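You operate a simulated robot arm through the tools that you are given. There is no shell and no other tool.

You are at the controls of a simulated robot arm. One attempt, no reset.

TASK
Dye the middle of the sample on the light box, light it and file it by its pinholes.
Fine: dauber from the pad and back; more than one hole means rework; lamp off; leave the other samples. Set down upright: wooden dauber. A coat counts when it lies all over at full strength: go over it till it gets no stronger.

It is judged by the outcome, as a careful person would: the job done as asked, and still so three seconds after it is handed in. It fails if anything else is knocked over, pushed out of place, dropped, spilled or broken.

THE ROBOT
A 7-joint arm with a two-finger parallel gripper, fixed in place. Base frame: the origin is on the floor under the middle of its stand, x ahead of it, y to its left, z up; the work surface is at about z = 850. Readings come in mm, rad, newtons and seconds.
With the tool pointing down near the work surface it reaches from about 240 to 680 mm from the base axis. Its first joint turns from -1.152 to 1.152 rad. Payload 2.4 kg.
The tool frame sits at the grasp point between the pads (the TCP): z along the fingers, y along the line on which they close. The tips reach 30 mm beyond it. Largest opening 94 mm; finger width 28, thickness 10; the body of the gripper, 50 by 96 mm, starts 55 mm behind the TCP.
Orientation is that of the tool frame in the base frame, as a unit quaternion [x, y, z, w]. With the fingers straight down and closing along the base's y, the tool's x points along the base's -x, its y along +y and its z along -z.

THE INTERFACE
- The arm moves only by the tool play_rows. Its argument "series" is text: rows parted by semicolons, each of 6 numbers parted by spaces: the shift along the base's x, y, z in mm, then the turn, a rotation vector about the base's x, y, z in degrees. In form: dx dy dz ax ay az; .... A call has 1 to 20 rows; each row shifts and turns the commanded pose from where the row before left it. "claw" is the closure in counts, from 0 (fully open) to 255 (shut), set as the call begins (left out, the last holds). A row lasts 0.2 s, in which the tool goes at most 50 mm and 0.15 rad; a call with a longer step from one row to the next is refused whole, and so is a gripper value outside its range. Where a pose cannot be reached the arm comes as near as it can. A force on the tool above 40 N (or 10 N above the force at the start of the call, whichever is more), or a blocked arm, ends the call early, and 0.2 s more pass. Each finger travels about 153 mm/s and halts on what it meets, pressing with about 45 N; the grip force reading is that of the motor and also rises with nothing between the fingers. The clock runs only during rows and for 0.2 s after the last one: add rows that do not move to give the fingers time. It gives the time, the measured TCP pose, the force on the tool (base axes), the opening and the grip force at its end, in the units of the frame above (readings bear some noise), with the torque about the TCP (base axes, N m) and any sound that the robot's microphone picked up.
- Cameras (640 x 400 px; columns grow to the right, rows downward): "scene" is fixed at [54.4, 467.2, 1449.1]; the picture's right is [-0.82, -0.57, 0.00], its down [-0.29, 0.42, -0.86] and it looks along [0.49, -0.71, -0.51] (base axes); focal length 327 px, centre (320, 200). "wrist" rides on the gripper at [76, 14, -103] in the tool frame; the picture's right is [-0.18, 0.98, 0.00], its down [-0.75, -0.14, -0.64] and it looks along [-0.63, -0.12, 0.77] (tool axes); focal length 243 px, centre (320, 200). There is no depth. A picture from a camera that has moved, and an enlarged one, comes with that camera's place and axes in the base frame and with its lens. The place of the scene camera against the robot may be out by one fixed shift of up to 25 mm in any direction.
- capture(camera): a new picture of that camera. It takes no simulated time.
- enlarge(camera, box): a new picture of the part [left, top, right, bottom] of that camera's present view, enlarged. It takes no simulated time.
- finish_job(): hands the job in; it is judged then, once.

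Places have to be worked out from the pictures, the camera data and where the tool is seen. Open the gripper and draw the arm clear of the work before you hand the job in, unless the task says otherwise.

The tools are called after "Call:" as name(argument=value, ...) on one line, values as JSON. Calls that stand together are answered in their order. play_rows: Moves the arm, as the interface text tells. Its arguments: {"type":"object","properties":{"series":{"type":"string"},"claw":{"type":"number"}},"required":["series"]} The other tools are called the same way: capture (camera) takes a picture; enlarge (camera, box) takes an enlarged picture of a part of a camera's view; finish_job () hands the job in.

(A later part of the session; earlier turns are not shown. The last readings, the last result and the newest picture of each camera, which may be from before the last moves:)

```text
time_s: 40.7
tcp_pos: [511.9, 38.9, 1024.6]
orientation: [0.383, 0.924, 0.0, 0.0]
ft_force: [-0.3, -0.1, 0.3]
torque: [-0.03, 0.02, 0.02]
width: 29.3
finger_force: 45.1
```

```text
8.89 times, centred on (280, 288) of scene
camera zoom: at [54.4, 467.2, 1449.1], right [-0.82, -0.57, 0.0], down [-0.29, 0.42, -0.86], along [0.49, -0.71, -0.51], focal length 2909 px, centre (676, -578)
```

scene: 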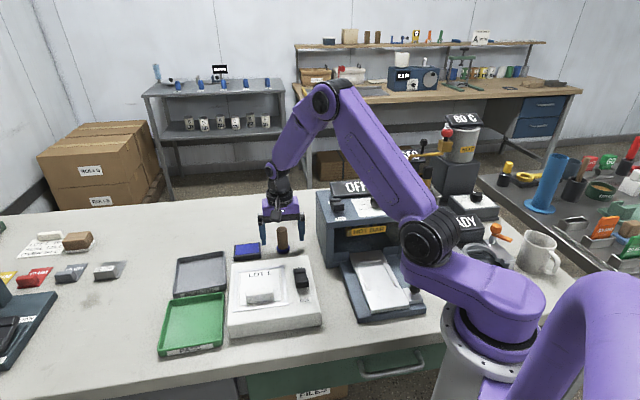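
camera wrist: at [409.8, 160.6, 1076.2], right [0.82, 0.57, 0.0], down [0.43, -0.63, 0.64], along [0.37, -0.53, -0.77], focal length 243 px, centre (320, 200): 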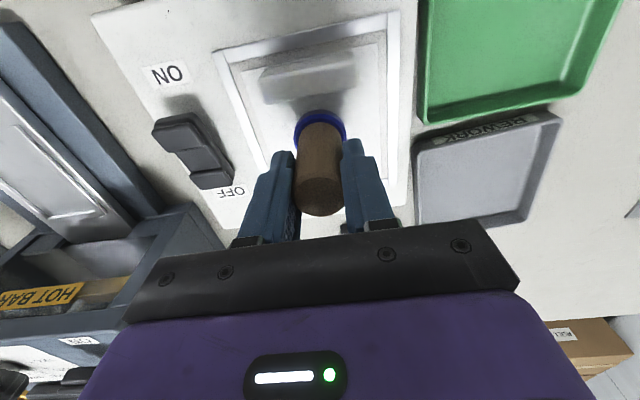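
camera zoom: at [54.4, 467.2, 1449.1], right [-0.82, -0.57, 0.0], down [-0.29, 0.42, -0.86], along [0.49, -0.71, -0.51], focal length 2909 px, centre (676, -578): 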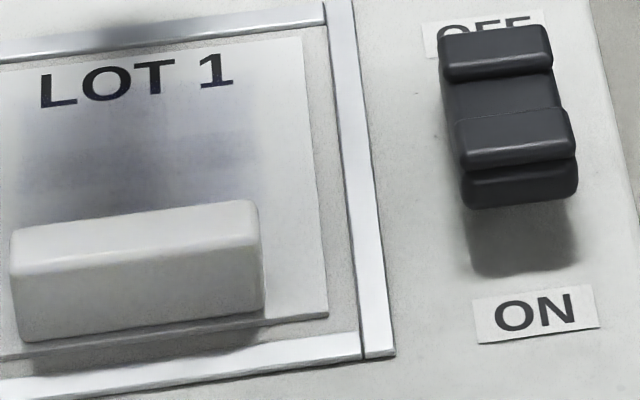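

The tint is still faint, perhaps because the ink load ran out after the first dab. I look closely at the pattern before inking again.

Call:
enlarge(camera="wrist", box=[250, 0, 370, 80])

Call:
enlarge(camera="scene", box=[235, 265, 290, 305])

```text
5.00 times, centred on (310, 40) of wrist
camera zoom: at [466.8, 104.1, 1128.8], right [0.82, 0.57, 0.0], down [0.43, -0.63, 0.64], along [0.36, -0.53, -0.77], focal length 1213 px, centre (370, 1000)
```

zoom: 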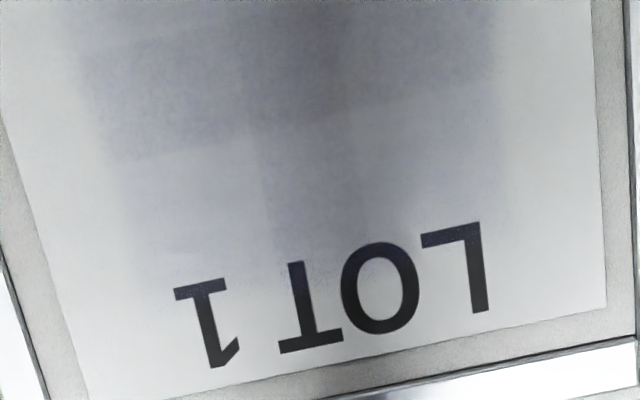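

```text
10.00 times, centred on (262, 285) of scene
camera zoom: at [54.4, 467.2, 1449.1], right [-0.82, -0.57, 0.0], down [-0.29, 0.42, -0.86], along [0.49, -0.71, -0.51], focal length 3273 px, centre (895, -650)
```

zoom: 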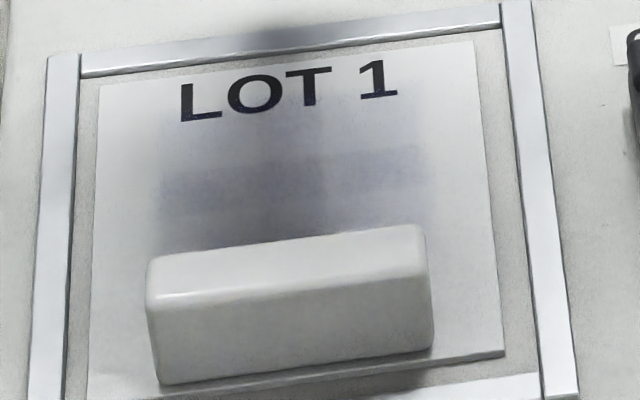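

The tint lies in a grid of cells, strongest in a band across the middle, so more ink is needed. I return to the pad and press it again for a longer time.

Call:
play_rows(series="32 -15 0 0 0 0; 32 -15 0 0 0 0; 31 -14 -5 0 0 0; 0 0 -40 0 0 0; 0 0 -35 0 0 0; 0 0 -8 0 0 0; 0 0 -2 0 0 0; 0 0 -1 0 0 0; 0 0 0 0 0 0", claw=255)

```text
time_s: 42.7
tcp_pos: [604.7, -4.5, 934.6]
orientation: [0.381, 0.925, 0.0, 0.002]
ft_force: [-2.6, 0.6, 14.3]
torque: [-0.03, 0.25, -0.05]
width: 29.1
finger_force: 44.6
```

14 N on the pad; I hold for about 1.6 s and then lift and go to the sheet middle again.

Call:
play_rows(series="0 0 -0.3 0 0 0; 0 0 0 0 0 0; 0 0 0 0 0 0; 0 0 0 0 0 0; 0 0 0 0 0 0; 0 0 0 0 0 0; 0 0 0 0 0 0; 0 0 2.3 0 0 0; 0 0 15 0 0 0; 0 0 40 0 0 0; 0 0 15 0 0 0; -38 25 0 0 0 0; -38 25 0 0 0 0; -38 25 0 0 0 0; -37 25.5 0 0 0 0; 0 0 -20 0 0 0; 0 0 -15 0 0 0; 0 0 0 0 0 0", claw=255)

```text
time_s: 46.5
tcp_pos: [454.4, 96.0, 969.9]
orientation: [0.383, 0.924, 0.0, 0.001]
ft_force: [0.2, -0.3, -0.8]
torque: [-0.03, -0.01, -0.05]
width: 29.1
finger_force: 44.7
```

Above the sheet centre at z ≈ 971. I press with dwell, then lift and compare the tint.

Call:
play_rows(series="0 0 -4 0 0 0; 0 0 -2.2 0 0 0; 0 0 0 0 0 0; 0 0 0 0 0 0; 0 0 0 0 0 0; 0 0 0 0 0 0; 0 0 0 0 0 0", claw=255)

Call:
play_rows(series="0 0 2.2 0 0 0; 0 0 13 0 0 0; 0 0 40 0 0 0; 30 -30 5 0 0 0; 25 -25 0 0 0 0; 0 0 0 0 0 0", claw=255)

Call:
enlarge(camera="wrist", box=[250, 0, 370, 80])

Call:
enlarge(camera="scene", box=[235, 265, 290, 305])

```text
time_s: 48.1
tcp_pos: [455.6, 95.7, 963.9]
orientation: [0.383, 0.924, 0.001, 0.002]
ft_force: [-0.1, -0.4, 13.7]
torque: [-0.04, 0.02, 0.0]
width: 28.9
finger_force: 44.9
```

```text
time_s: 49.5
tcp_pos: [511.4, 41.0, 1025.8]
orientation: [0.381, 0.925, 0.0, 0.001]
ft_force: [0.7, 0.6, -0.9]
torque: [0.01, -0.03, 0.04]
width: 29.1
finger_force: 45.2
```

```text
5.00 times, centred on (310, 40) of wrist
camera zoom: at [466.1, 105.8, 1128.9], right [0.82, 0.57, 0.0], down [0.43, -0.63, 0.64], along [0.36, -0.53, -0.77], focal length 1213 px, centre (370, 1000)
```

zoom: 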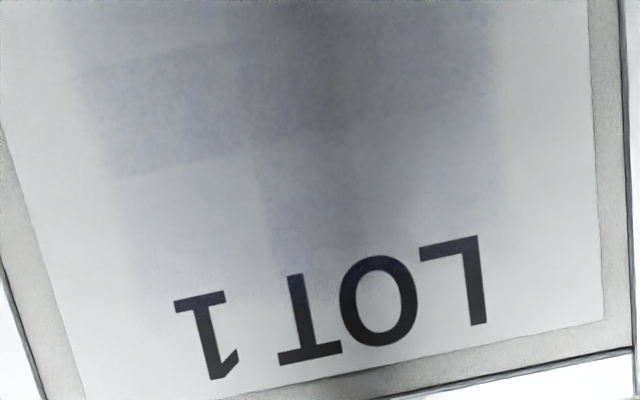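

```text
10.00 times, centred on (262, 285) of scene
camera zoom: at [54.4, 467.2, 1449.1], right [-0.82, -0.57, 0.0], down [-0.29, 0.42, -0.86], along [0.49, -0.71, -0.51], focal length 3273 px, centre (895, -650)
```

zoom: 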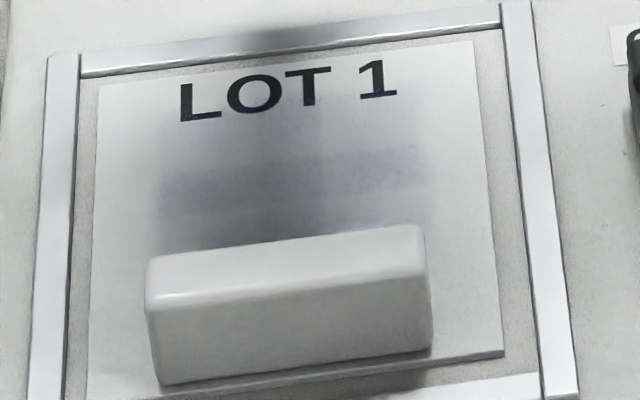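

The tint barely changed with a static dab, so I will test going over it: re-approach the middle and, in light contact, slide slowly along the row (±16 mm, in line with the fingers), watching the force.

Call:
play_rows(series="-30 30 -20 0 0 0; -25 25 -20 0 0 0; 0 0 -14 0 0 0; 0 0 -4 0 0 0; 0 0 -1.8 0 0 0; 0 0 0 0 0 0", claw=255)

```text
time_s: 50.9
tcp_pos: [453.9, 95.4, 964.1]
orientation: [0.383, 0.924, 0.0, 0.001]
ft_force: [-3.4, 1.0, 5.2]
torque: [0.0, 0.17, -0.02]
width: 29.2
finger_force: 44.9
```

Light 5 N contact. I slide slowly along the row and back.

Call:
play_rows(series="-3.5 -3.5 -0.2 0 0 0; -3.5 -3.5 0 0 0 0; -3.5 -3.5 0 0 0 0; 3.5 3.5 0 0 0 0; 3.5 3.5 0 0 0 0; 3.5 3.5 0 0 0 0; 3.5 3.5 0 0 0 0; 3.5 3.5 0 0 0 0; 3.5 3.5 0 0 0 0; -3.5 -3.5 0 0 0 0; -3.5 -3.5 0 0 0 0; -3.5 -3.5 0 0 0 0; 0 0 0 0 0 0", claw=255)

Call:
play_rows(series="0 0 2.2 0 0 0; 0 0 13 0 0 0; 0 0 40 0 0 0; 30 -30 4.8 0 0 0; 25 -25 0 0 0 0; 0 0 0 0 0 0", claw=255)

Call:
enlarge(camera="wrist", box=[250, 0, 370, 80])

Call:
enlarge(camera="scene", box=[235, 265, 290, 305])

```text
time_s: 53.7
tcp_pos: [453.5, 95.9, 964.9]
orientation: [0.383, 0.924, 0.0, 0.001]
ft_force: [-0.2, 1.3, 2.1]
torque: [0.02, -0.05, 0.01]
width: 28.9
finger_force: 44.7
```

```text
time_s: 55.1
tcp_pos: [507.4, 40.8, 1025.2]
orientation: [0.382, 0.924, 0.0, 0.002]
ft_force: [-0.6, -0.8, -1.1]
torque: [0.04, 0.0, 0.0]
width: 29.2
finger_force: 45.0
```

```text
5.00 times, centred on (310, 40) of wrist
camera zoom: at [462.3, 105.2, 1129.5], right [0.82, 0.57, 0.0], down [0.43, -0.63, 0.64], along [0.36, -0.53, -0.77], focal length 1213 px, centre (370, 1000)
```

zoom: 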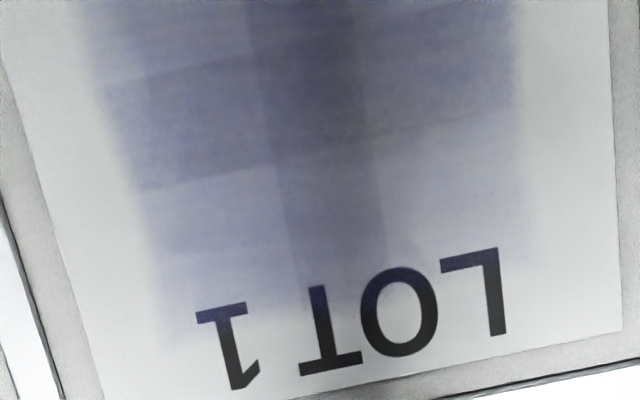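

```text
10.00 times, centred on (262, 285) of scene
camera zoom: at [54.4, 467.2, 1449.1], right [-0.82, -0.57, 0.0], down [-0.29, 0.42, -0.86], along [0.49, -0.71, -0.51], focal length 3273 px, centre (895, -650)
```

zoom: 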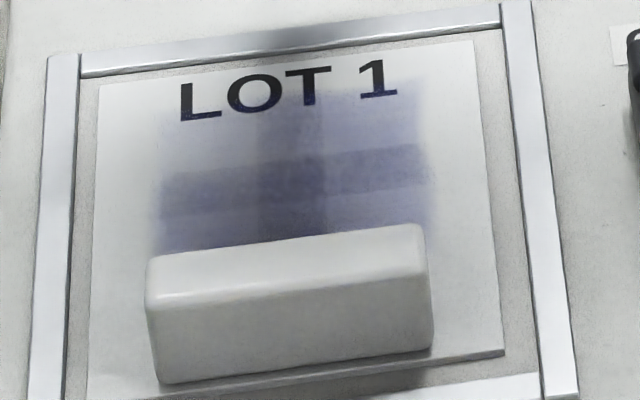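

Sliding builds the coat: the tint is now clearly blue, with overlapping patches whose centre lies nearer the label (about U = +8). I now go over the label-side half (U ≈ 20) with slides along the row.

Call:
play_rows(series="-20 21 -20 0 0 0; -19.7 20.6 -20 0 0 0; 0 0 -14 0 0 0; 0 0 -4 0 0 0; 0 0 -2 0 0 0; -3.5 -3.5 -0.2 0 0 0; -3.5 -3.5 0 0 0 0; -3.5 -3.5 0 0 0 0; 3.5 3.5 0 0 0 0; 3.5 3.5 0 0 0 0; 3.5 3.5 0 0 0 0; 3.5 3.5 0 0 0 0; 3.5 3.5 0 0 0 0; 3.5 3.5 0 0 0 0; -3.5 -3.5 0 0 0 0; -3.5 -3.5 0 0 0 0; -3.5 -3.5 0 0 0 0; 0 0 0 0 0 0", claw=255)

```text
time_s: 58.9
tcp_pos: [470.3, 83.0, 964.0]
orientation: [0.383, 0.924, 0.002, 0.002]
ft_force: [3.9, 4.5, 12.6]
torque: [0.24, -0.2, 0.02]
width: 28.7
finger_force: 44.6
```

Contact is steady at about 12 N. I repeat the strokes on this half, then hop to the tab-side half (U ≈ -3).

Call:
play_rows(series="-3.5 -3.5 0 0 0 0; -3.5 -3.5 0 0 0 0; -3.5 -3.5 0 0 0 0; 3.5 3.5 0 0 0 0; 3.5 3.5 0 0 0 0; 3.5 3.5 0 0 0 0; 3.5 3.5 0 0 0 0; 3.5 3.5 0 0 0 0; 3.5 3.5 0 0 0 0; -3.5 -3.5 0 0 0 0; -3.5 -3.5 0 0 0 0; -3.5 -3.5 0 0 0 0; 0 0 6 0 0 0; -16.3 16.3 0 0 0 0; 0 0 -4 0 0 0; 0 0 -1.8 0 0 0; 0 0 0 0 0 0", claw=255)

```text
time_s: 62.5
tcp_pos: [453.6, 99.2, 965.7]
orientation: [0.383, 0.924, 0.0, 0.001]
ft_force: [-0.1, 0.5, -0.8]
torque: [0.01, 0.0, 0.01]
width: 29.1
finger_force: 44.5
```

No contact at this height here, so I go 0.7 mm lower and stroke the tab-side half.

Call:
play_rows(series="0 0 -0.7 0 0 0; -3.5 -3.5 0 0 0 0; -3.5 -3.5 0 0 0 0; -3.5 -3.5 0 0 0 0; 3.5 3.5 0 0 0 0; 3.5 3.5 0 0 0 0; 3.5 3.5 0 0 0 0; 3.5 3.5 0 0 0 0; 3.5 3.5 0 0 0 0; 3.5 3.5 0 0 0 0; -3.5 -3.5 0 0 0 0; -3.5 -3.5 0 0 0 0; -3.5 -3.5 0 0 0 0; 0 0 0 0 0 0", claw=255)

Call:
play_rows(series="0 0 3 0 0 0; 0 0 13 0 0 0; 0 0 40 0 0 0; 30 -30 4.7 0 0 0; 26 -28 0 0 0 0; 0 0 0 0 0 0", claw=255)

Call:
enlarge(camera="wrist", box=[250, 0, 370, 80])

Call:
enlarge(camera="scene", box=[235, 265, 290, 305])

```text
time_s: 65.5
tcp_pos: [455.0, 98.8, 964.6]
orientation: [0.382, 0.924, 0.001, 0.001]
ft_force: [3.1, 4.5, 11.4]
torque: [0.22, -0.18, -0.02]
width: 28.7
finger_force: 45.1
```

```text
time_s: 66.9
tcp_pos: [508.8, 40.7, 1022.7]
orientation: [0.382, 0.924, 0.001, 0.002]
ft_force: [0.0, -0.3, -0.7]
torque: [0.0, -0.01, -0.04]
width: 29.3
finger_force: 44.5
```

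```text
5.00 times, centred on (310, 40) of wrist
camera zoom: at [465.4, 104.1, 1126.3], right [0.82, 0.57, 0.0], down [0.43, -0.63, 0.64], along [0.36, -0.53, -0.77], focal length 1213 px, centre (370, 1000)
```

zoom: 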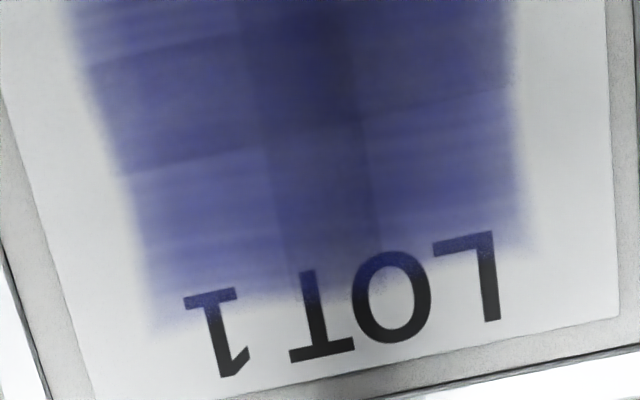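

```text
10.00 times, centred on (262, 285) of scene
camera zoom: at [54.4, 467.2, 1449.1], right [-0.82, -0.57, 0.0], down [-0.29, 0.42, -0.86], along [0.49, -0.71, -0.51], focal length 3273 px, centre (895, -650)
```

zoom: 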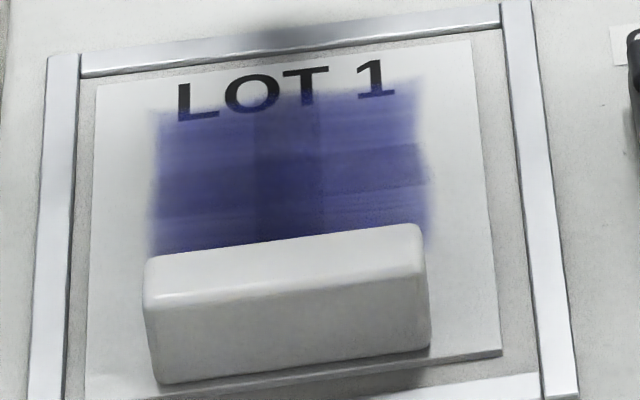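

The coat is building well and covers a roughly 60 x 55 mm area. I re-ink the dauber at the pad for the next strokes.

Call:
play_rows(series="32 -15 0 0 0 0; 32 -15 0 0 0 0; 32 -15.4 -5 0 0 0; 0 0 -40 0 0 0; 0 0 -35 0 0 0; 0 0 -8 0 0 0; 0 0 -2 0 0 0; 0 0 -1 0 0 0; 0 0 0 0 0 0; 0 0 0 0 0 0; 0 0 0 0 0 0", claw=255)

```text
time_s: 69.3
tcp_pos: [605.6, -6.0, 934.8]
orientation: [0.383, 0.924, 0.001, 0.003]
ft_force: [-1.0, -0.7, 14.3]
torque: [-0.15, 0.16, -0.03]
width: 29.2
finger_force: 44.6
```

Inked at 14 N for half a second. I lift and go to the label-side half, stopping just above contact.

Call:
play_rows(series="0 0 0 0 0 0; 0 0 0 0 0 0; 0 0 2 0 0 0; 0 0 15 0 0 0; 0 0 40 0 0 0; 0 0 15 0 0 0; -34 21.8 0 0 0 0; -34 21.8 0 0 0 0; -34 21.8 0 0 0 0; -33.7 21.7 0 0 0 0; 0 0 -20 0 0 0; 0 0 -15 0 0 0; 0 0 -4 0 0 0; 0 0 -2 0 0 0; 0 0 0 0 0 0", claw=255)

```text
time_s: 72.5
tcp_pos: [470.0, 84.0, 964.5]
orientation: [0.383, 0.924, 0.002, 0.002]
ft_force: [-0.7, 1.6, 3.5]
torque: [0.06, 0.1, -0.05]
width: 29.1
finger_force: 44.6
```

Light contact; I press slightly more and stroke the label-side half back and forth.

Call:
play_rows(series="-3.5 -3.5 -0.3 0 0 0; -3.5 -3.5 0 0 0 0; -3.5 -3.5 0 0 0 0; 3.5 3.5 0 0 0 0; 3.5 3.5 0 0 0 0; 3.5 3.5 0 0 0 0; 3.5 3.5 0 0 0 0; 3.5 3.5 0 0 0 0; 3.5 3.5 0 0 0 0; -3.5 -3.5 0 0 0 0; -3.5 -3.5 0 0 0 0; -3.5 -3.5 0 0 0 0; -3.5 -3.5 0 0 0 0; -3.5 -3.5 0 0 0 0; -3.5 -3.5 0 0 0 0; 3.5 3.5 0 0 0 0; 3.5 3.5 0 0 0 0; 3.5 3.5 0 0 0 0; 3.5 3.5 0 0 0 0; 3.5 3.5 0 0 0 0", claw=255)

```text
time_s: 76.7
tcp_pos: [478.0, 91.2, 963.4]
orientation: [0.383, 0.924, 0.0, 0.002]
ft_force: [-1.4, -2.4, 3.6]
torque: [-0.11, 0.11, -0.01]
width: 28.9
finger_force: 45.2
```

Now the tab-side half (U ≈ -3) with the same strokes.

Call:
play_rows(series="0 0 6 0 0 0; -16.3 16.3 0 0 0 0; 0 0 -4 0 0 0; 0 0 -2.4 0 0 0; 3.5 3.5 0 0 0 0; -3.5 -3.5 0 0 0 0; -3.5 -3.5 0 0 0 0; -3.5 -3.5 0 0 0 0; -3.5 -3.5 0 0 0 0; -3.5 -3.5 0 0 0 0; -3.5 -3.5 0 0 0 0; 3.5 3.5 0 0 0 0; 3.5 3.5 0 0 0 0; 3.5 3.5 0 0 0 0; 3.5 3.5 0 0 0 0; 3.5 3.5 0 0 0 0; 3.5 3.5 0 0 0 0; -3.5 -3.5 0 0 0 0; -3.5 -3.5 0 0 0 0; -3.5 -3.5 0 0 0 0", claw=255)

```text
time_s: 80.9
tcp_pos: [454.8, 99.0, 963.4]
orientation: [0.382, 0.924, 0.002, 0.003]
ft_force: [4.6, 3.7, 14.4]
torque: [0.24, -0.26, 0.01]
width: 28.9
finger_force: 45.1
```

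I move 6 mm nearer the tab (still ~4 mm clear of it) and stroke there too, then lift and look.

Call:
play_rows(series="-3.9 3.9 0 0 0 0; -3.5 -3.5 0 0 0 0; -3.5 -3.5 0 0 0 0; -3.5 -3.5 0 0 0 0; 3.5 3.5 0 0 0 0; 3.5 3.5 0 0 0 0; 3.5 3.5 0 0 0 0; 3.5 3.5 0 0 0 0; 3.5 3.5 0 0 0 0; 3.5 3.5 0 0 0 0; -3.5 -3.5 0 0 0 0; -3.5 -3.5 0 0 0 0; -3.5 -3.5 0 0 0 0; 0 0 0 0 0 0", claw=255)

Call:
play_rows(series="0 0 3 0 0 0; 0 0 13 0 0 0; 0 0 40 0 0 0; 32 -32 4.7 0 0 0; 28 -30 0 0 0 0; 0 0 0 0 0 0", claw=255)

Call:
enlarge(camera="wrist", box=[250, 0, 370, 80])

Call:
enlarge(camera="scene", box=[235, 265, 290, 305])

```text
time_s: 83.9
tcp_pos: [450.5, 102.8, 963.1]
orientation: [0.382, 0.924, 0.001, 0.001]
ft_force: [1.4, 2.4, 6.6]
torque: [0.12, -0.09, 0.04]
width: 29.1
finger_force: 44.9
```

```text
time_s: 85.3
tcp_pos: [510.8, 40.0, 1024.5]
orientation: [0.382, 0.924, 0.001, 0.001]
ft_force: [0.3, 0.4, -1.3]
torque: [-0.03, 0.0, -0.01]
width: 29.1
finger_force: 45.2
```

```text
5.00 times, centred on (310, 40) of wrist
camera zoom: at [466.0, 104.2, 1128.7], right [0.82, 0.57, 0.0], down [0.43, -0.63, 0.64], along [0.36, -0.53, -0.77], focal length 1213 px, centre (370, 1000)
```

zoom: 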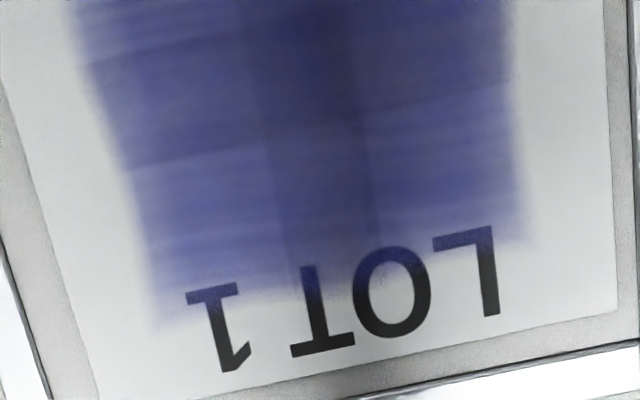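

```text
10.00 times, centred on (262, 285) of scene
camera zoom: at [54.4, 467.2, 1449.1], right [-0.82, -0.57, 0.0], down [-0.29, 0.42, -0.86], along [0.49, -0.71, -0.51], focal length 3273 px, centre (895, -650)
```

zoom: 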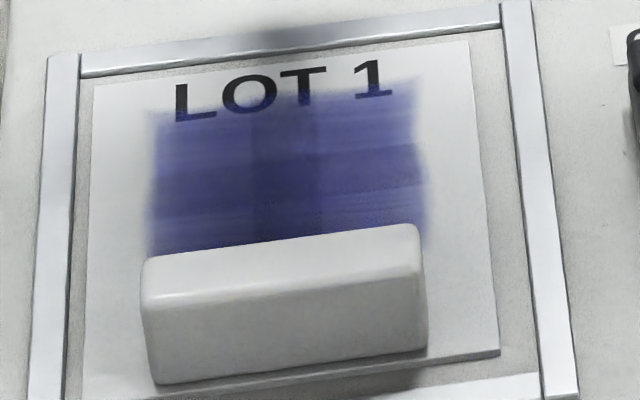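

The strength looks much the same as before, so it may be near full. To be sure, I ink once more with a longer hold and go over everything again, then compare.

Call:
play_rows(series="32 -15 0 0 0 0; 32 -15 0 0 0 0; 31.9 -15.3 -5 0 0 0; 0 0 -40 0 0 0; 0 0 -35 0 0 0; 0 0 -8 0 0 0; 0 0 -2 0 0 0; 0 0 -1.2 0 0 0; 0 0 0 0 0 0; 0 0 0 0 0 0; 0 0 0 0 0 0; 0 0 0 0 0 0; 0 0 0 0 0 0; 0 0 0 0 0 0; 0 0 0 0 0 0; 0 0 0 0 0 0", claw=255)

Call:
play_rows(series="0 0 2.2 0 0 0; 0 0 15 0 0 0; 0 0 40 0 0 0; 0 0 15 0 0 0; -34 21.8 0 0 0 0; -34 21.8 0 0 0 0; -34 21.8 0 0 0 0; -33.7 21.7 0 0 0 0; 0 0 -20 0 0 0; 0 0 -15 0 0 0; 0 0 -4 0 0 0; 0 0 -2.2 0 0 0; 0 0 0 0 0 0", claw=255)

```text
time_s: 88.7
tcp_pos: [605.9, -4.0, 933.7]
orientation: [0.383, 0.924, 0.0, 0.002]
ft_force: [-0.9, 0.1, 16.8]
torque: [-0.02, 0.06, 0.01]
width: 28.9
finger_force: 44.6
```

```text
time_s: 91.5
tcp_pos: [471.4, 82.8, 964.9]
orientation: [0.382, 0.924, 0.0, 0.001]
ft_force: [-0.4, 0.7, 0.1]
torque: [0.02, 0.02, -0.03]
width: 28.9
finger_force: 44.7
```

Just touching; I go 0.9 mm lower and stroke the label-side half again.

Call:
play_rows(series="0 0 -0.9 0 0 0; -3.5 -3.5 0 0 0 0; -3.5 -3.5 0 0 0 0; -3.5 -3.5 0 0 0 0; -2 -2 0 0 0 0; 3.5 3.5 0 0 0 0; 3.5 3.5 0 0 0 0; 3.5 3.5 0 0 0 0; 3.5 3.5 0 0 0 0; 3.5 3.5 0 0 0 0; 3.5 3.5 0 0 0 0; 4 4 0 0 0 0; -3.5 -3.5 0 0 0 0; -3.5 -3.5 0 0 0 0; -3.5 -3.5 0 0 0 0; -2 -2 0 0 0 0; 0 0 0 0 0 0", claw=255)

```text
time_s: 95.1
tcp_pos: [470.5, 82.3, 962.6]
orientation: [0.383, 0.924, 0.002, 0.002]
ft_force: [5.2, 5.0, 17.3]
torque: [0.25, -0.26, 0.04]
width: 28.8
finger_force: 45.1
```

17 N, good. I hop to the middle (U ≈ 8) and stroke, then on to U ≈ -3.

Call:
play_rows(series="0 0 4 0 0 0; -8.5 8.5 0 0 0 0; 0 0 -4 0 0 0; -3.5 -3.5 0 0 0 0; -3.5 -3.5 0 0 0 0; -3.5 -3.5 0 0 0 0; -2 -2 0 0 0 0; 3.5 3.5 0 0 0 0; 3.5 3.5 0 0 0 0; 3.5 3.5 0 0 0 0; 3.5 3.5 0 0 0 0; 3.5 3.5 0 0 0 0; 3.5 3.5 0 0 0 0; 4 4 0 0 0 0; -3.5 -3.5 0 0 0 0; -3.5 -3.5 0 0 0 0; -3.5 -3.5 0 0 0 0; -2 -2 0 0 0 0; 0 0 0 0 0 0", claw=255)

Call:
play_rows(series="0 0 4 0 0 0; -8 8 0 0 0 0; 0 0 -4 0 0 0; -3.5 -3.5 0 0 0 0; -3.5 -3.5 0 0 0 0; -3.5 -3.5 0 0 0 0; -2 -2 0 0 0 0; 3.5 3.5 0 0 0 0; 3.5 3.5 0 0 0 0; 3.5 3.5 0 0 0 0; 3.5 3.5 0 0 0 0; 3.5 3.5 0 0 0 0; 3.5 3.5 0 0 0 0; 4 4 0 0 0 0; -3.5 -3.5 0 0 0 0; -3.5 -3.5 0 0 0 0; -3.5 -3.5 0 0 0 0; -2 -2 0 0 0 0; 0 0 0 0 0 0", claw=255)

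```text
time_s: 99.1
tcp_pos: [460.7, 90.1, 962.2]
orientation: [0.383, 0.924, 0.0, 0.001]
ft_force: [1.0, 2.2, 6.7]
torque: [0.12, -0.09, -0.02]
width: 29.1
finger_force: 45.5
```

```text
time_s: 103.1
tcp_pos: [454.2, 98.4, 962.5]
orientation: [0.383, 0.924, 0.002, 0.001]
ft_force: [3.4, 5.3, 13.6]
torque: [0.26, -0.17, 0.02]
width: 28.8
finger_force: 45.0
```

Now the strip nearest the tab (U ≈ -9), then lift aside and compare the strength.

Call:
play_rows(series="-3.9 3.9 0 0 0 0; -3.5 -3.5 0 0 0 0; -3.5 -3.5 0 0 0 0; -3.5 -3.5 0 0 0 0; -2 -2 0 0 0 0; 3.5 3.5 0 0 0 0; 3.5 3.5 0 0 0 0; 3.5 3.5 0 0 0 0; 3.5 3.5 0 0 0 0; 3.5 3.5 0 0 0 0; 3.5 3.5 0 0 0 0; 4 4 0 0 0 0; -3.5 -3.5 0 0 0 0; -3.5 -3.5 0 0 0 0; -3.5 -3.5 0 0 0 0; -2 -2 0 0 0 0; 0 0 0 0 0 0", claw=255)

Call:
play_rows(series="0 0 3 0 0 0; 0 0 13 0 0 0; 0 0 40 0 0 0; 32 -32 5 0 0 0; 28 -30 0 0 0 0; 0 0 0 0 0 0", claw=255)

Call:
enlarge(camera="wrist", box=[250, 0, 370, 80])

Call:
enlarge(camera="scene", box=[235, 265, 290, 305])

```text
time_s: 106.7
tcp_pos: [450.1, 102.9, 963.6]
orientation: [0.382, 0.924, 0.0, 0.001]
ft_force: [0.8, 0.7, 1.2]
torque: [0.03, -0.03, -0.02]
width: 29.2
finger_force: 45.6
```

```text
time_s: 108.1
tcp_pos: [508.9, 40.5, 1025.6]
orientation: [0.381, 0.925, 0.0, 0.001]
ft_force: [-0.5, 0.1, 0.1]
torque: [0.01, 0.01, -0.01]
width: 29.1
finger_force: 45.1
```

```text
5.00 times, centred on (310, 40) of wrist
camera zoom: at [463.3, 104.4, 1129.3], right [0.82, 0.57, 0.0], down [0.43, -0.63, 0.64], along [0.37, -0.53, -0.77], focal length 1213 px, centre (370, 1000)
```

zoom: 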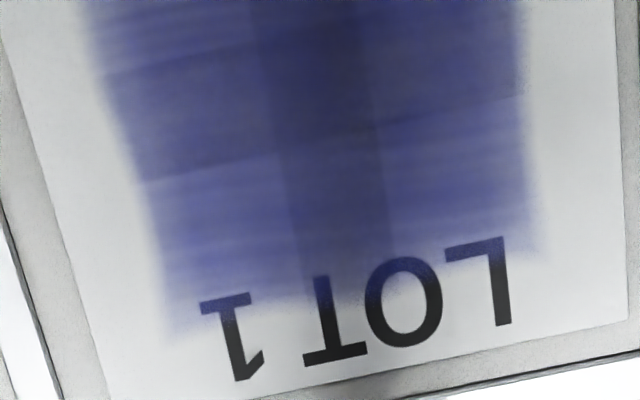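

```text
10.00 times, centred on (262, 285) of scene
camera zoom: at [54.4, 467.2, 1449.1], right [-0.82, -0.57, 0.0], down [-0.29, 0.42, -0.86], along [0.49, -0.71, -0.51], focal length 3273 px, centre (895, -650)
```

zoom: 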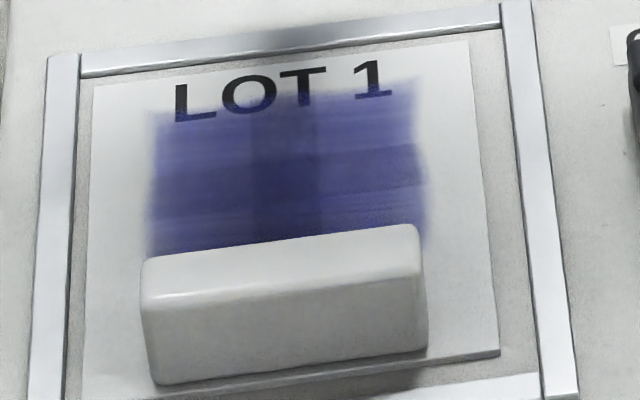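

Strength looks practically unchanged in the scene view. I shift the camera a little to see the whole coat including the part by the tab.

Call:
play_rows(series="-18 18 10 0 0 0; 0 0 0 0 0 0", claw=255)

Call:
enlarge(camera="wrist", box=[240, 0, 400, 110])

Call:
enlarge(camera="scene", box=[215, 235, 335, 335])

```text
time_s: 108.7
tcp_pos: [491.2, 58.4, 1034.4]
orientation: [0.382, 0.924, 0.0, 0.001]
ft_force: [0.1, 0.9, 0.0]
torque: [-0.03, 0.0, 0.0]
width: 28.8
finger_force: 44.8
```

```text
3.64 times, centred on (320, 55) of wrist
camera zoom: at [446.2, 123.0, 1138.8], right [0.82, 0.57, 0.0], down [0.43, -0.63, 0.64], along [0.37, -0.53, -0.77], focal length 882 px, centre (320, 727)
```

zoom: 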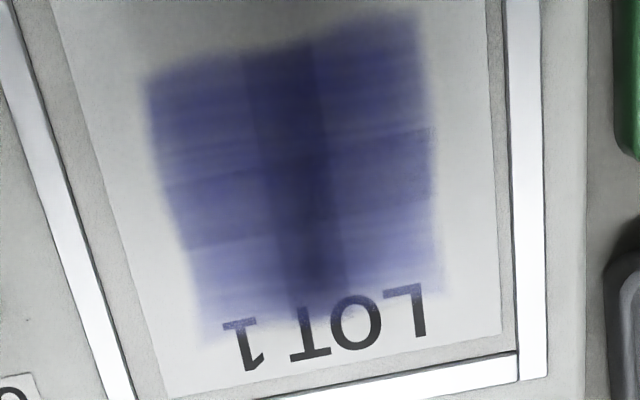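

```text
4.00 times, centred on (275, 285) of scene
camera zoom: at [54.4, 467.2, 1449.1], right [-0.82, -0.57, 0.0], down [-0.29, 0.42, -0.86], along [0.49, -0.71, -0.51], focal length 1309 px, centre (500, -140)
```

zoom: 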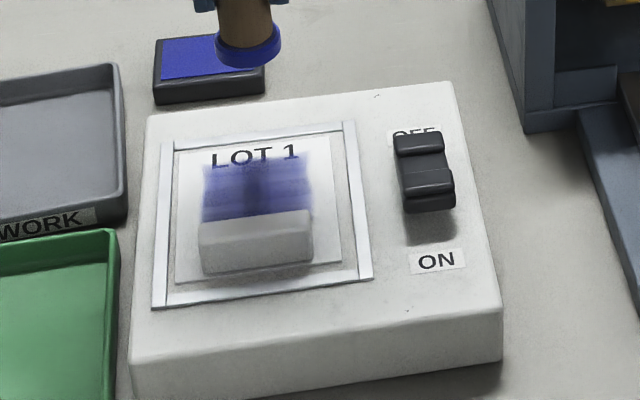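

The coat spans about U -19…+35 and R -33…+28; the label side, especially its switch-side corner, looks a little lighter. I ink again and go over it with wider strokes that reach the corners.

Call:
play_rows(series="38 -21 0 0 0 0; 38 -21 0 0 0 0; 38.1 -21.5 -5 0 0 0; 0 0 -45 0 0 0; 0 0 -40 0 0 0; 0 0 -8 0 0 0; 0 0 -2 0 0 0; 0 0 -1.1 0 0 0; 0 0 0 0 0 0; 0 0 0 0 0 0; 0 0 0 0 0 0; 0 0 0 0 0 0; 0 0 0 0 0 0; 0 0 0 0 0 0; 0 0 0 0 0 0; 0 0 0 0 0 0", claw=255)

Call:
play_rows(series="0 0 2.2 0 0 0; 0 0 15 0 0 0; 0 0 40 0 0 0; 0 0 15 0 0 0; -33 21 0 0 0 0; -33 21 0 0 0 0; -33 21 0 0 0 0; -33.4 21.6 0 0 0 0; 0 0 -20 0 0 0; 0 0 -15 0 0 0; 0 0 -4 0 0 0; 0 0 -2.7 0 0 0; 0 0 0 0 0 0", claw=255)

```text
time_s: 112.1
tcp_pos: [605.8, -5.2, 933.1]
orientation: [0.382, 0.924, 0.0, 0.002]
ft_force: [0.8, -0.1, 0.7]
torque: [-0.08, 0.03, 0.0]
width: 28.8
finger_force: 44.9
```

```text
time_s: 114.9
tcp_pos: [472.6, 79.4, 964.2]
orientation: [0.383, 0.924, 0.001, 0.002]
ft_force: [0.4, -0.4, -1.0]
torque: [0.0, 0.02, 0.0]
width: 28.8
finger_force: 45.0
```

The last pad touch read only 0.7 N, so I cannot trust that inking. I return to the pad and press about 1 mm deeper.

Call:
play_rows(series="0 0 20 0 0 0; 0 0 20 0 0 0; 33 -21 0 0 0 0; 33 -21 0 0 0 0; 33 -21 0 0 0 0; 33.4 -21.6 0 0 0 0; 0 0 -35 0 0 0; 0 0 -25 0 0 0; 0 0 -8 0 0 0; 0 0 -2.3 0 0 0; 0 0 -1 0 0 0; 0 0 0 0 0 0; 0 0 0 0 0 0; 0 0 0 0 0 0; 0 0 0 0 0 0; 0 0 0 0 0 0; 0 0 0 0 0 0", claw=255)

```text
time_s: 118.5
tcp_pos: [606.4, -3.8, 933.8]
orientation: [0.384, 0.923, 0.002, 0.001]
ft_force: [-1.3, 0.9, 8.2]
torque: [0.0, 0.1, -0.02]
width: 29.0
finger_force: 45.2
```

8 N on the pad, held over a second. I return to the label-side strip (U ≈ 24) and make light contact.

Call:
play_rows(series="0 0 2.2 0 0 0; 0 0 15 0 0 0; 0 0 40 0 0 0; 0 0 15 0 0 0; -33 21 0 0 0 0; -33 21 0 0 0 0; -33 21 0 0 0 0; -33.4 21.6 0 0 0 0; 0 0 -20 0 0 0; 0 0 -15 0 0 0; 0 0 -4 0 0 0; 0 0 -2.7 0 0 0; 0 0 0 0 0 0", claw=255)

```text
time_s: 121.3
tcp_pos: [473.2, 79.6, 962.7]
orientation: [0.383, 0.924, 0.001, 0.001]
ft_force: [0.6, -0.5, -0.7]
torque: [0.02, 0.03, 0.01]
width: 29.0
finger_force: 44.9
```

Not touching yet; I lower another 0.8 mm and check.

Call:
play_rows(series="0 0 -0.8 0 0 0; 0 0 0 0 0 0", claw=255)

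```text
time_s: 121.9
tcp_pos: [473.7, 79.5, 963.3]
orientation: [0.383, 0.924, 0.001, 0.002]
ft_force: [-1.1, 0.3, 9.7]
torque: [0.01, 0.09, 0.01]
width: 29.2
finger_force: 45.2
```

9.7 N. I make wide strokes along the label-side strip, twice.

Call:
play_rows(series="-4.5 -4.5 0 0 0 0; -4.5 -4.5 0 0 0 0; -4.5 -4.5 0 0 0 0; 4.5 4.5 0 0 0 0; 4.5 4.5 0 0 0 0; 4.5 4.5 0 0 0 0; 4.5 4.5 0 0 0 0; 4.5 4.5 0 0 0 0; 4.5 4.5 0 0 0 0; -4.5 -4.5 0 0 0 0; -4.5 -4.5 0 0 0 0; -4.5 -4.5 0 0 0 0; -4.5 -4.5 0 0 0 0; -4.5 -4.5 0 0 0 0; -4.5 -4.5 0 0 0 0; 4.5 4.5 0 0 0 0; 4.5 4.5 0 0 0 0; 4.5 4.5 0 0 0 0; 0 0 0 0 0 0", claw=255)

Call:
play_rows(series="0 0 4 0 0 0; -8.5 8.5 0 0 0 0; 0 0 -4 0 0 0; -4.5 -4.5 0 0 0 0; -4.5 -4.5 0 0 0 0; -4.5 -4.5 0 0 0 0; 4.5 4.5 0 0 0 0; 4.5 4.5 0 0 0 0; 4.5 4.5 0 0 0 0; 4.5 4.5 0 0 0 0; 4.5 4.5 0 0 0 0; 4.5 4.5 0 0 0 0; -4.5 -4.5 0 0 0 0; -4.5 -4.5 0 0 0 0; -4.5 -4.5 0 0 0 0; 0 0 0 0 0 0", claw=255)

```text
time_s: 125.4
tcp_pos: [463.5, 67.8, 962.2]
orientation: [0.384, 0.924, -0.001, -0.001]
ft_force: [-4.6, -0.7, 13.7]
torque: [-0.02, 0.16, -0.04]
width: 29.4
finger_force: 44.6
stopped in row 17: the force on the tool passed its limit at 44 N (the readings are from after the stop); the commanded pose is now the measured one
```

```text
time_s: 128.8
tcp_pos: [455.8, 77.4, 962.7]
orientation: [0.382, 0.924, 0.0, 0.0]
ft_force: [5.6, 6.1, 18.3]
torque: [0.36, -0.41, 0.02]
width: 29.0
finger_force: 45.2
```

A brief 44 N peak stopped the first call, so the second ran about 14 mm off to the switch side. I lift now and check the sheet and dauber.

Call:
play_rows(series="0 0 3 0 0 0; 0 0 13 0 0 0; 0 0 40 0 0 0; 20 -8 10 0 0 0; 16 -12 6 0 0 0; 0 0 0 0 0 0", claw=255)

Call:
capture(camera="wrist")

Call:
enlarge(camera="wrist", box=[240, 0, 400, 110])

Call:
enlarge(camera="scene", box=[235, 265, 290, 305])

Call:
enlarge(camera="scene", box=[200, 190, 320, 330])

```text
time_s: 130.2
tcp_pos: [490.2, 56.2, 1033.5]
orientation: [0.384, 0.923, -0.001, -0.002]
ft_force: [-0.2, 0.6, -0.6]
torque: [0.01, -0.03, -0.04]
width: 28.8
finger_force: 45.5
```

```text
taken
camera wrist: at [445.7, 120.6, 1137.1], right [0.83, 0.56, 0.0], down [0.43, -0.63, 0.64], along [0.36, -0.53, -0.77], focal length 243 px, centre (320, 200)
```

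wrist: 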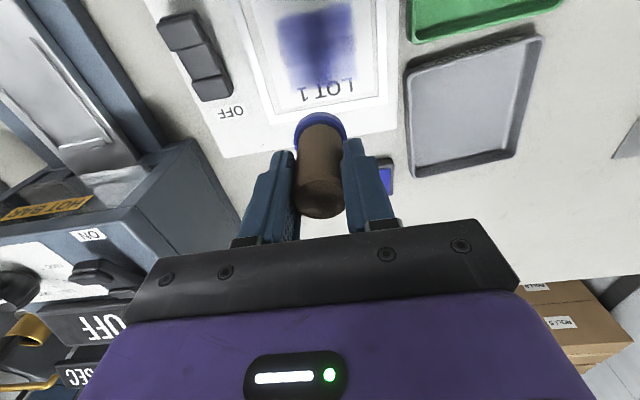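

```text
3.64 times, centred on (320, 55) of wrist
camera zoom: at [445.7, 120.6, 1137.1], right [0.83, 0.56, 0.0], down [0.43, -0.63, 0.64], along [0.36, -0.53, -0.77], focal length 882 px, centre (320, 727)
```

zoom: 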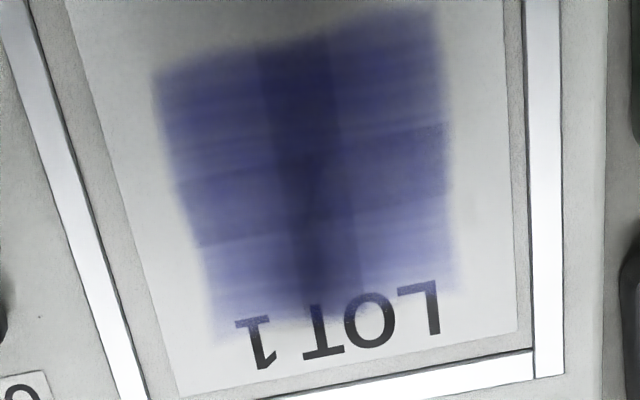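

```text
10.00 times, centred on (262, 285) of scene
camera zoom: at [54.4, 467.2, 1449.1], right [-0.82, -0.57, 0.0], down [-0.29, 0.42, -0.86], along [0.49, -0.71, -0.51], focal length 3273 px, centre (895, -650)
```

zoom: 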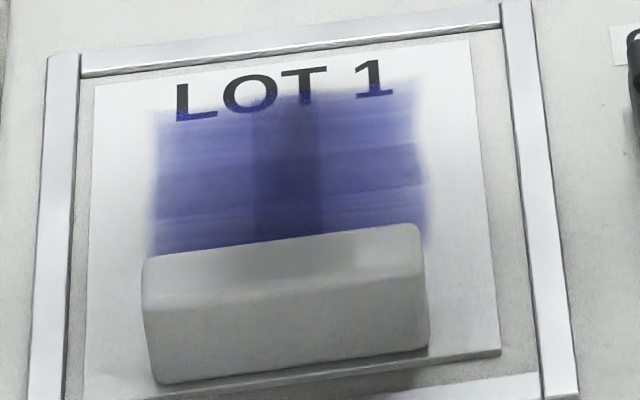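

```text
2.86 times, centred on (260, 260) of scene
camera zoom: at [54.4, 467.2, 1449.1], right [-0.82, -0.57, 0.0], down [-0.29, 0.42, -0.86], along [0.49, -0.71, -0.51], focal length 935 px, centre (491, 29)
```

zoom: 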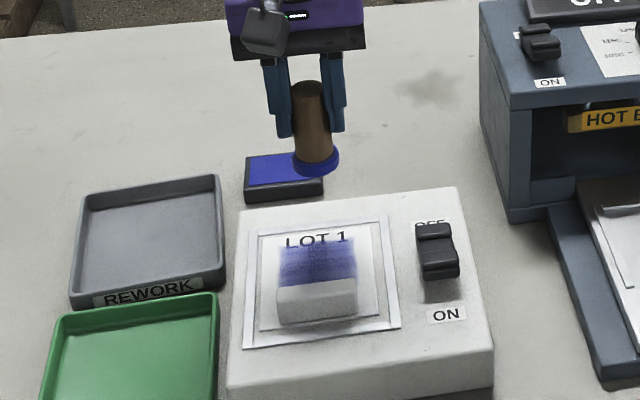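

The coat is even and looks no stronger than after the two rounds before, so it is at full strength. I now take the dauber back to its old place at (537, -78).

Call:
play_rows(series="15.3 -44.8 0 0 0 0; 15.3 -44.8 0 0 0 0; 15.3 -44.7 0 0 0 0; 0 0 -45 0 0 0; 0 0 -40 0 0 0; 0 0 -20 0 0 0; 0 0 -9 0 0 0; 0 0 0 0 0 0", claw=255)

Call:
capture(camera="wrist")

Call:
enlarge(camera="scene", box=[230, 190, 340, 270])

```text
time_s: 132.0
tcp_pos: [537.2, -78.4, 917.9]
orientation: [0.383, 0.924, -0.001, -0.002]
ft_force: [0.0, -0.6, -0.8]
torque: [0.0, -0.01, 0.0]
width: 29.1
finger_force: 45.0
```

```text
taken
camera wrist: at [492.5, -13.6, 1023.0], right [0.83, 0.56, 0.0], down [0.43, -0.63, 0.64], along [0.36, -0.53, -0.77], focal length 243 px, centre (320, 200)
```

wrist: 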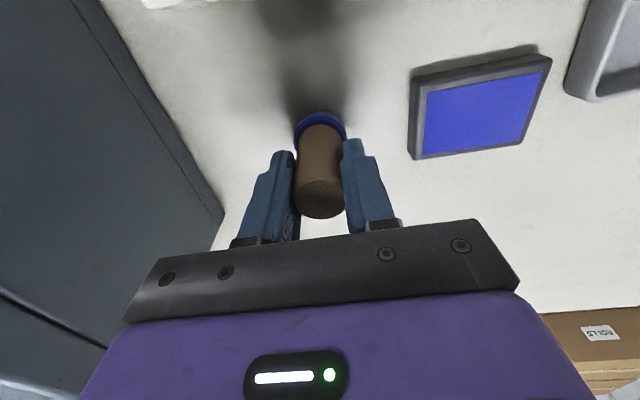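

```text
5.00 times, centred on (285, 230) of scene
camera zoom: at [54.4, 467.2, 1449.1], right [-0.82, -0.57, 0.0], down [-0.29, 0.42, -0.86], along [0.49, -0.71, -0.51], focal length 1636 px, centre (495, 50)
```

zoom: 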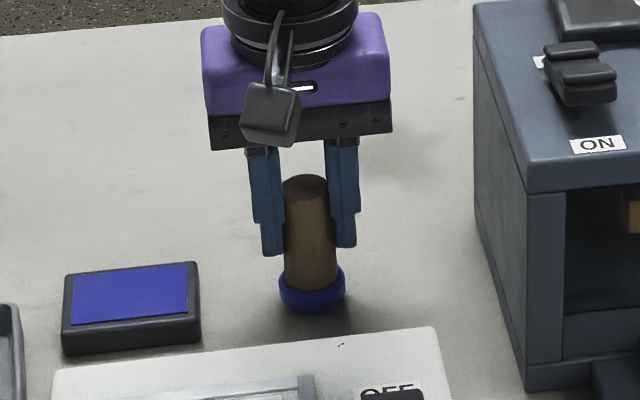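

The pad is in place and the dauber hangs a few mm above the table at its old spot. I lower in small steps until it touches.

Call:
play_rows(series="0 0 -1.5 0 0 0; 0 0 -1.5 0 0 0; 0 0 0 0 0 0", claw=255)

```text
time_s: 132.8
tcp_pos: [534.5, -79.4, 915.6]
orientation: [0.384, 0.923, -0.002, -0.001]
ft_force: [0.3, 0.5, -0.9]
torque: [0.0, -0.02, 0.03]
width: 28.9
finger_force: 45.4
```

Still free; I go on down in 1 mm steps.

Call:
play_rows(series="0 0 -1 0 0 0; 0 0 -1 0 0 0; 0 0 0 0 0 0", claw=255)

```text
time_s: 133.6
tcp_pos: [536.8, -77.0, 914.5]
orientation: [0.383, 0.924, -0.001, -0.001]
ft_force: [-0.8, -0.3, 3.2]
torque: [0.0, -0.07, 0.02]
width: 28.8
finger_force: 45.1
```

First touch (3 N). I go 0.4 mm lower to seat it flat and check the force.

Call:
play_rows(series="0 0 -0.4 0 0 0; 0 0 0 0 0 0", claw=255)

```text
time_s: 134.2
tcp_pos: [536.1, -77.5, 914.2]
orientation: [0.384, 0.923, -0.001, -0.001]
ft_force: [-2.8, 0.3, 11.4]
torque: [0.06, 0.0, -0.03]
width: 29.1
finger_force: 45.0
```

Seated with 11 N. I open the fingers part way and check that the dauber stands.

Call:
play_rows(series="0 0 0 0 0 0; 0 0 0 0 0 0; 0 0 0 0 0 0", claw=90)

Call:
capture(camera="wrist")

Call:
enlarge(camera="scene", box=[230, 190, 340, 270])

```text
time_s: 135.0
tcp_pos: [536.9, -76.8, 914.3]
orientation: [0.384, 0.924, -0.001, -0.002]
ft_force: [0.3, -0.1, 0.6]
torque: [0.0, 0.01, 0.02]
width: 60.7
finger_force: 0.0
```

```text
taken
camera wrist: at [492.5, -13.3, 1017.7], right [0.83, 0.56, 0.0], down [0.43, -0.63, 0.64], along [0.36, -0.53, -0.77], focal length 243 px, centre (320, 200)
```

wrist: 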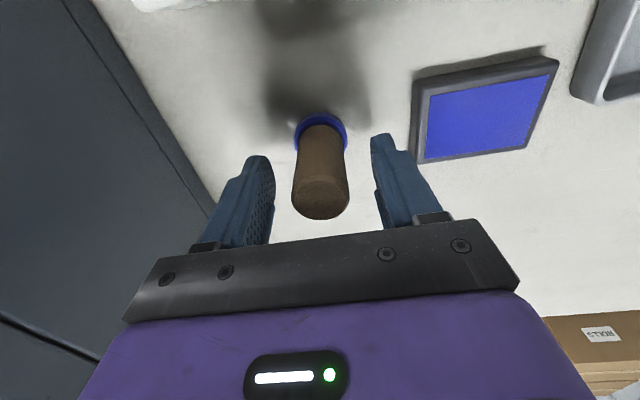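

```text
5.00 times, centred on (285, 230) of scene
camera zoom: at [54.4, 467.2, 1449.1], right [-0.82, -0.57, 0.0], down [-0.29, 0.42, -0.86], along [0.49, -0.71, -0.51], focal length 1636 px, centre (495, 50)
```

zoom: 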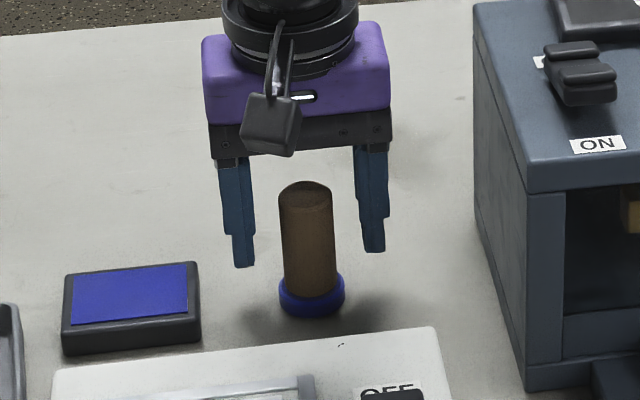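

The dauber stands upright and free at its old place. I rise straight up clear of it and check.

Call:
play_rows(series="0 0 20 0 0 0; 0 0 40 0 0 0; 0 0 45 0 0 0; 0 0 35 0 0 0; 0 0 0 0 0 0", claw=90)

Call:
capture(camera="wrist")

Call:
capture(camera="scene")

```text
time_s: 136.2
tcp_pos: [536.1, -75.5, 1056.3]
orientation: [0.383, 0.924, -0.001, -0.002]
ft_force: [-0.5, -0.1, -0.2]
torque: [0.02, -0.02, -0.02]
width: 60.8
finger_force: 0.0
```

```text
taken
camera wrist: at [492.0, -12.5, 1159.6], right [0.83, 0.56, 0.0], down [0.43, -0.63, 0.64], along [0.36, -0.53, -0.77], focal length 243 px, centre (320, 200)
```

wrist: 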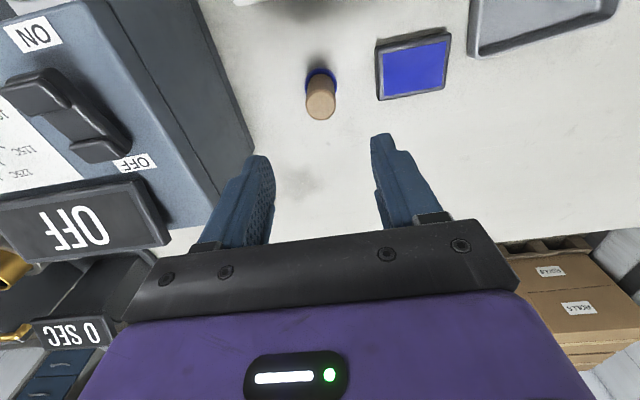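

```text
taken
```

scene: 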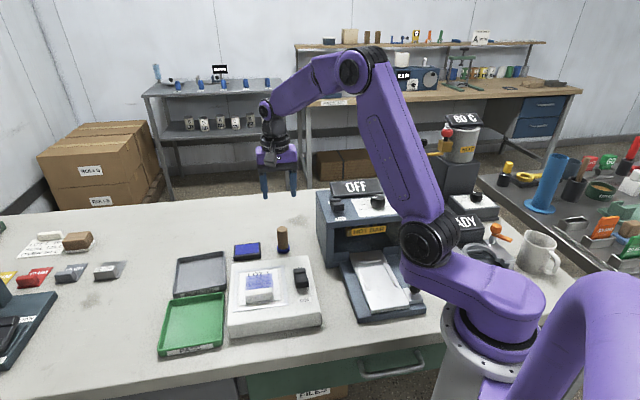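

Dauber and pad stand as they did at the start. I turn back by 90° and move above the light box with the fingers closed, to view the coat and the rocker.

Call:
play_rows(series="-8.3 12.8 0 0 0 7.5; -8.3 12.8 0 0 0 7.5; -8.3 12.8 0 0 0 7.5; -8.3 12.8 0 0 0 7.5; -8.3 12.8 0 0 0 7.5; -8.3 12.8 0 0 0 7.5; -8.3 12.8 0 0 0 7.5; -8.3 12.8 0 0 0 7.5; -8.3 12.8 0 0 0 7.5; -8.3 12.8 0 0 0 7.5; -8.3 12.8 0 0 0 7.5; -8.3 12.8 0 0 0 7.5; 0 0 0 0 0 0", claw=255)

Call:
capture(camera="wrist")

Call:
enlarge(camera="wrist", box=[220, 0, 440, 170])

```text
time_s: 139.0
tcp_pos: [436.3, 75.9, 1053.8]
orientation: [-0.383, 0.924, -0.001, 0.0]
ft_force: [0.2, -0.1, 0.8]
torque: [0.02, -0.03, -0.02]
width: 0.0
finger_force: 32.8
```

```text
taken
camera wrist: at [370.6, 32.7, 1157.5], right [-0.57, 0.82, 0.0], down [0.63, 0.44, 0.64], along [0.53, 0.36, -0.77], focal length 243 px, centre (320, 200)
```

wrist: 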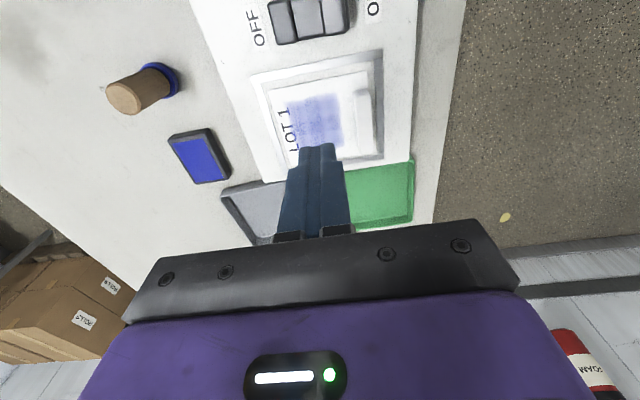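

```text
2.35 times, centred on (330, 85) of wrist
camera zoom: at [370.6, 32.7, 1157.5], right [-0.57, 0.82, 0.0], down [0.63, 0.44, 0.64], along [0.53, 0.36, -0.77], focal length 571 px, centre (296, 471)
```

zoom: 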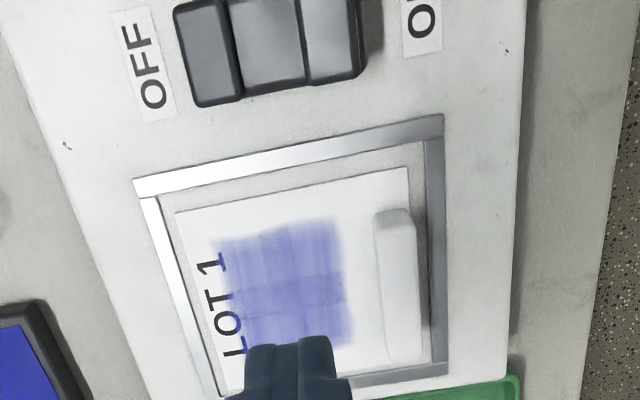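

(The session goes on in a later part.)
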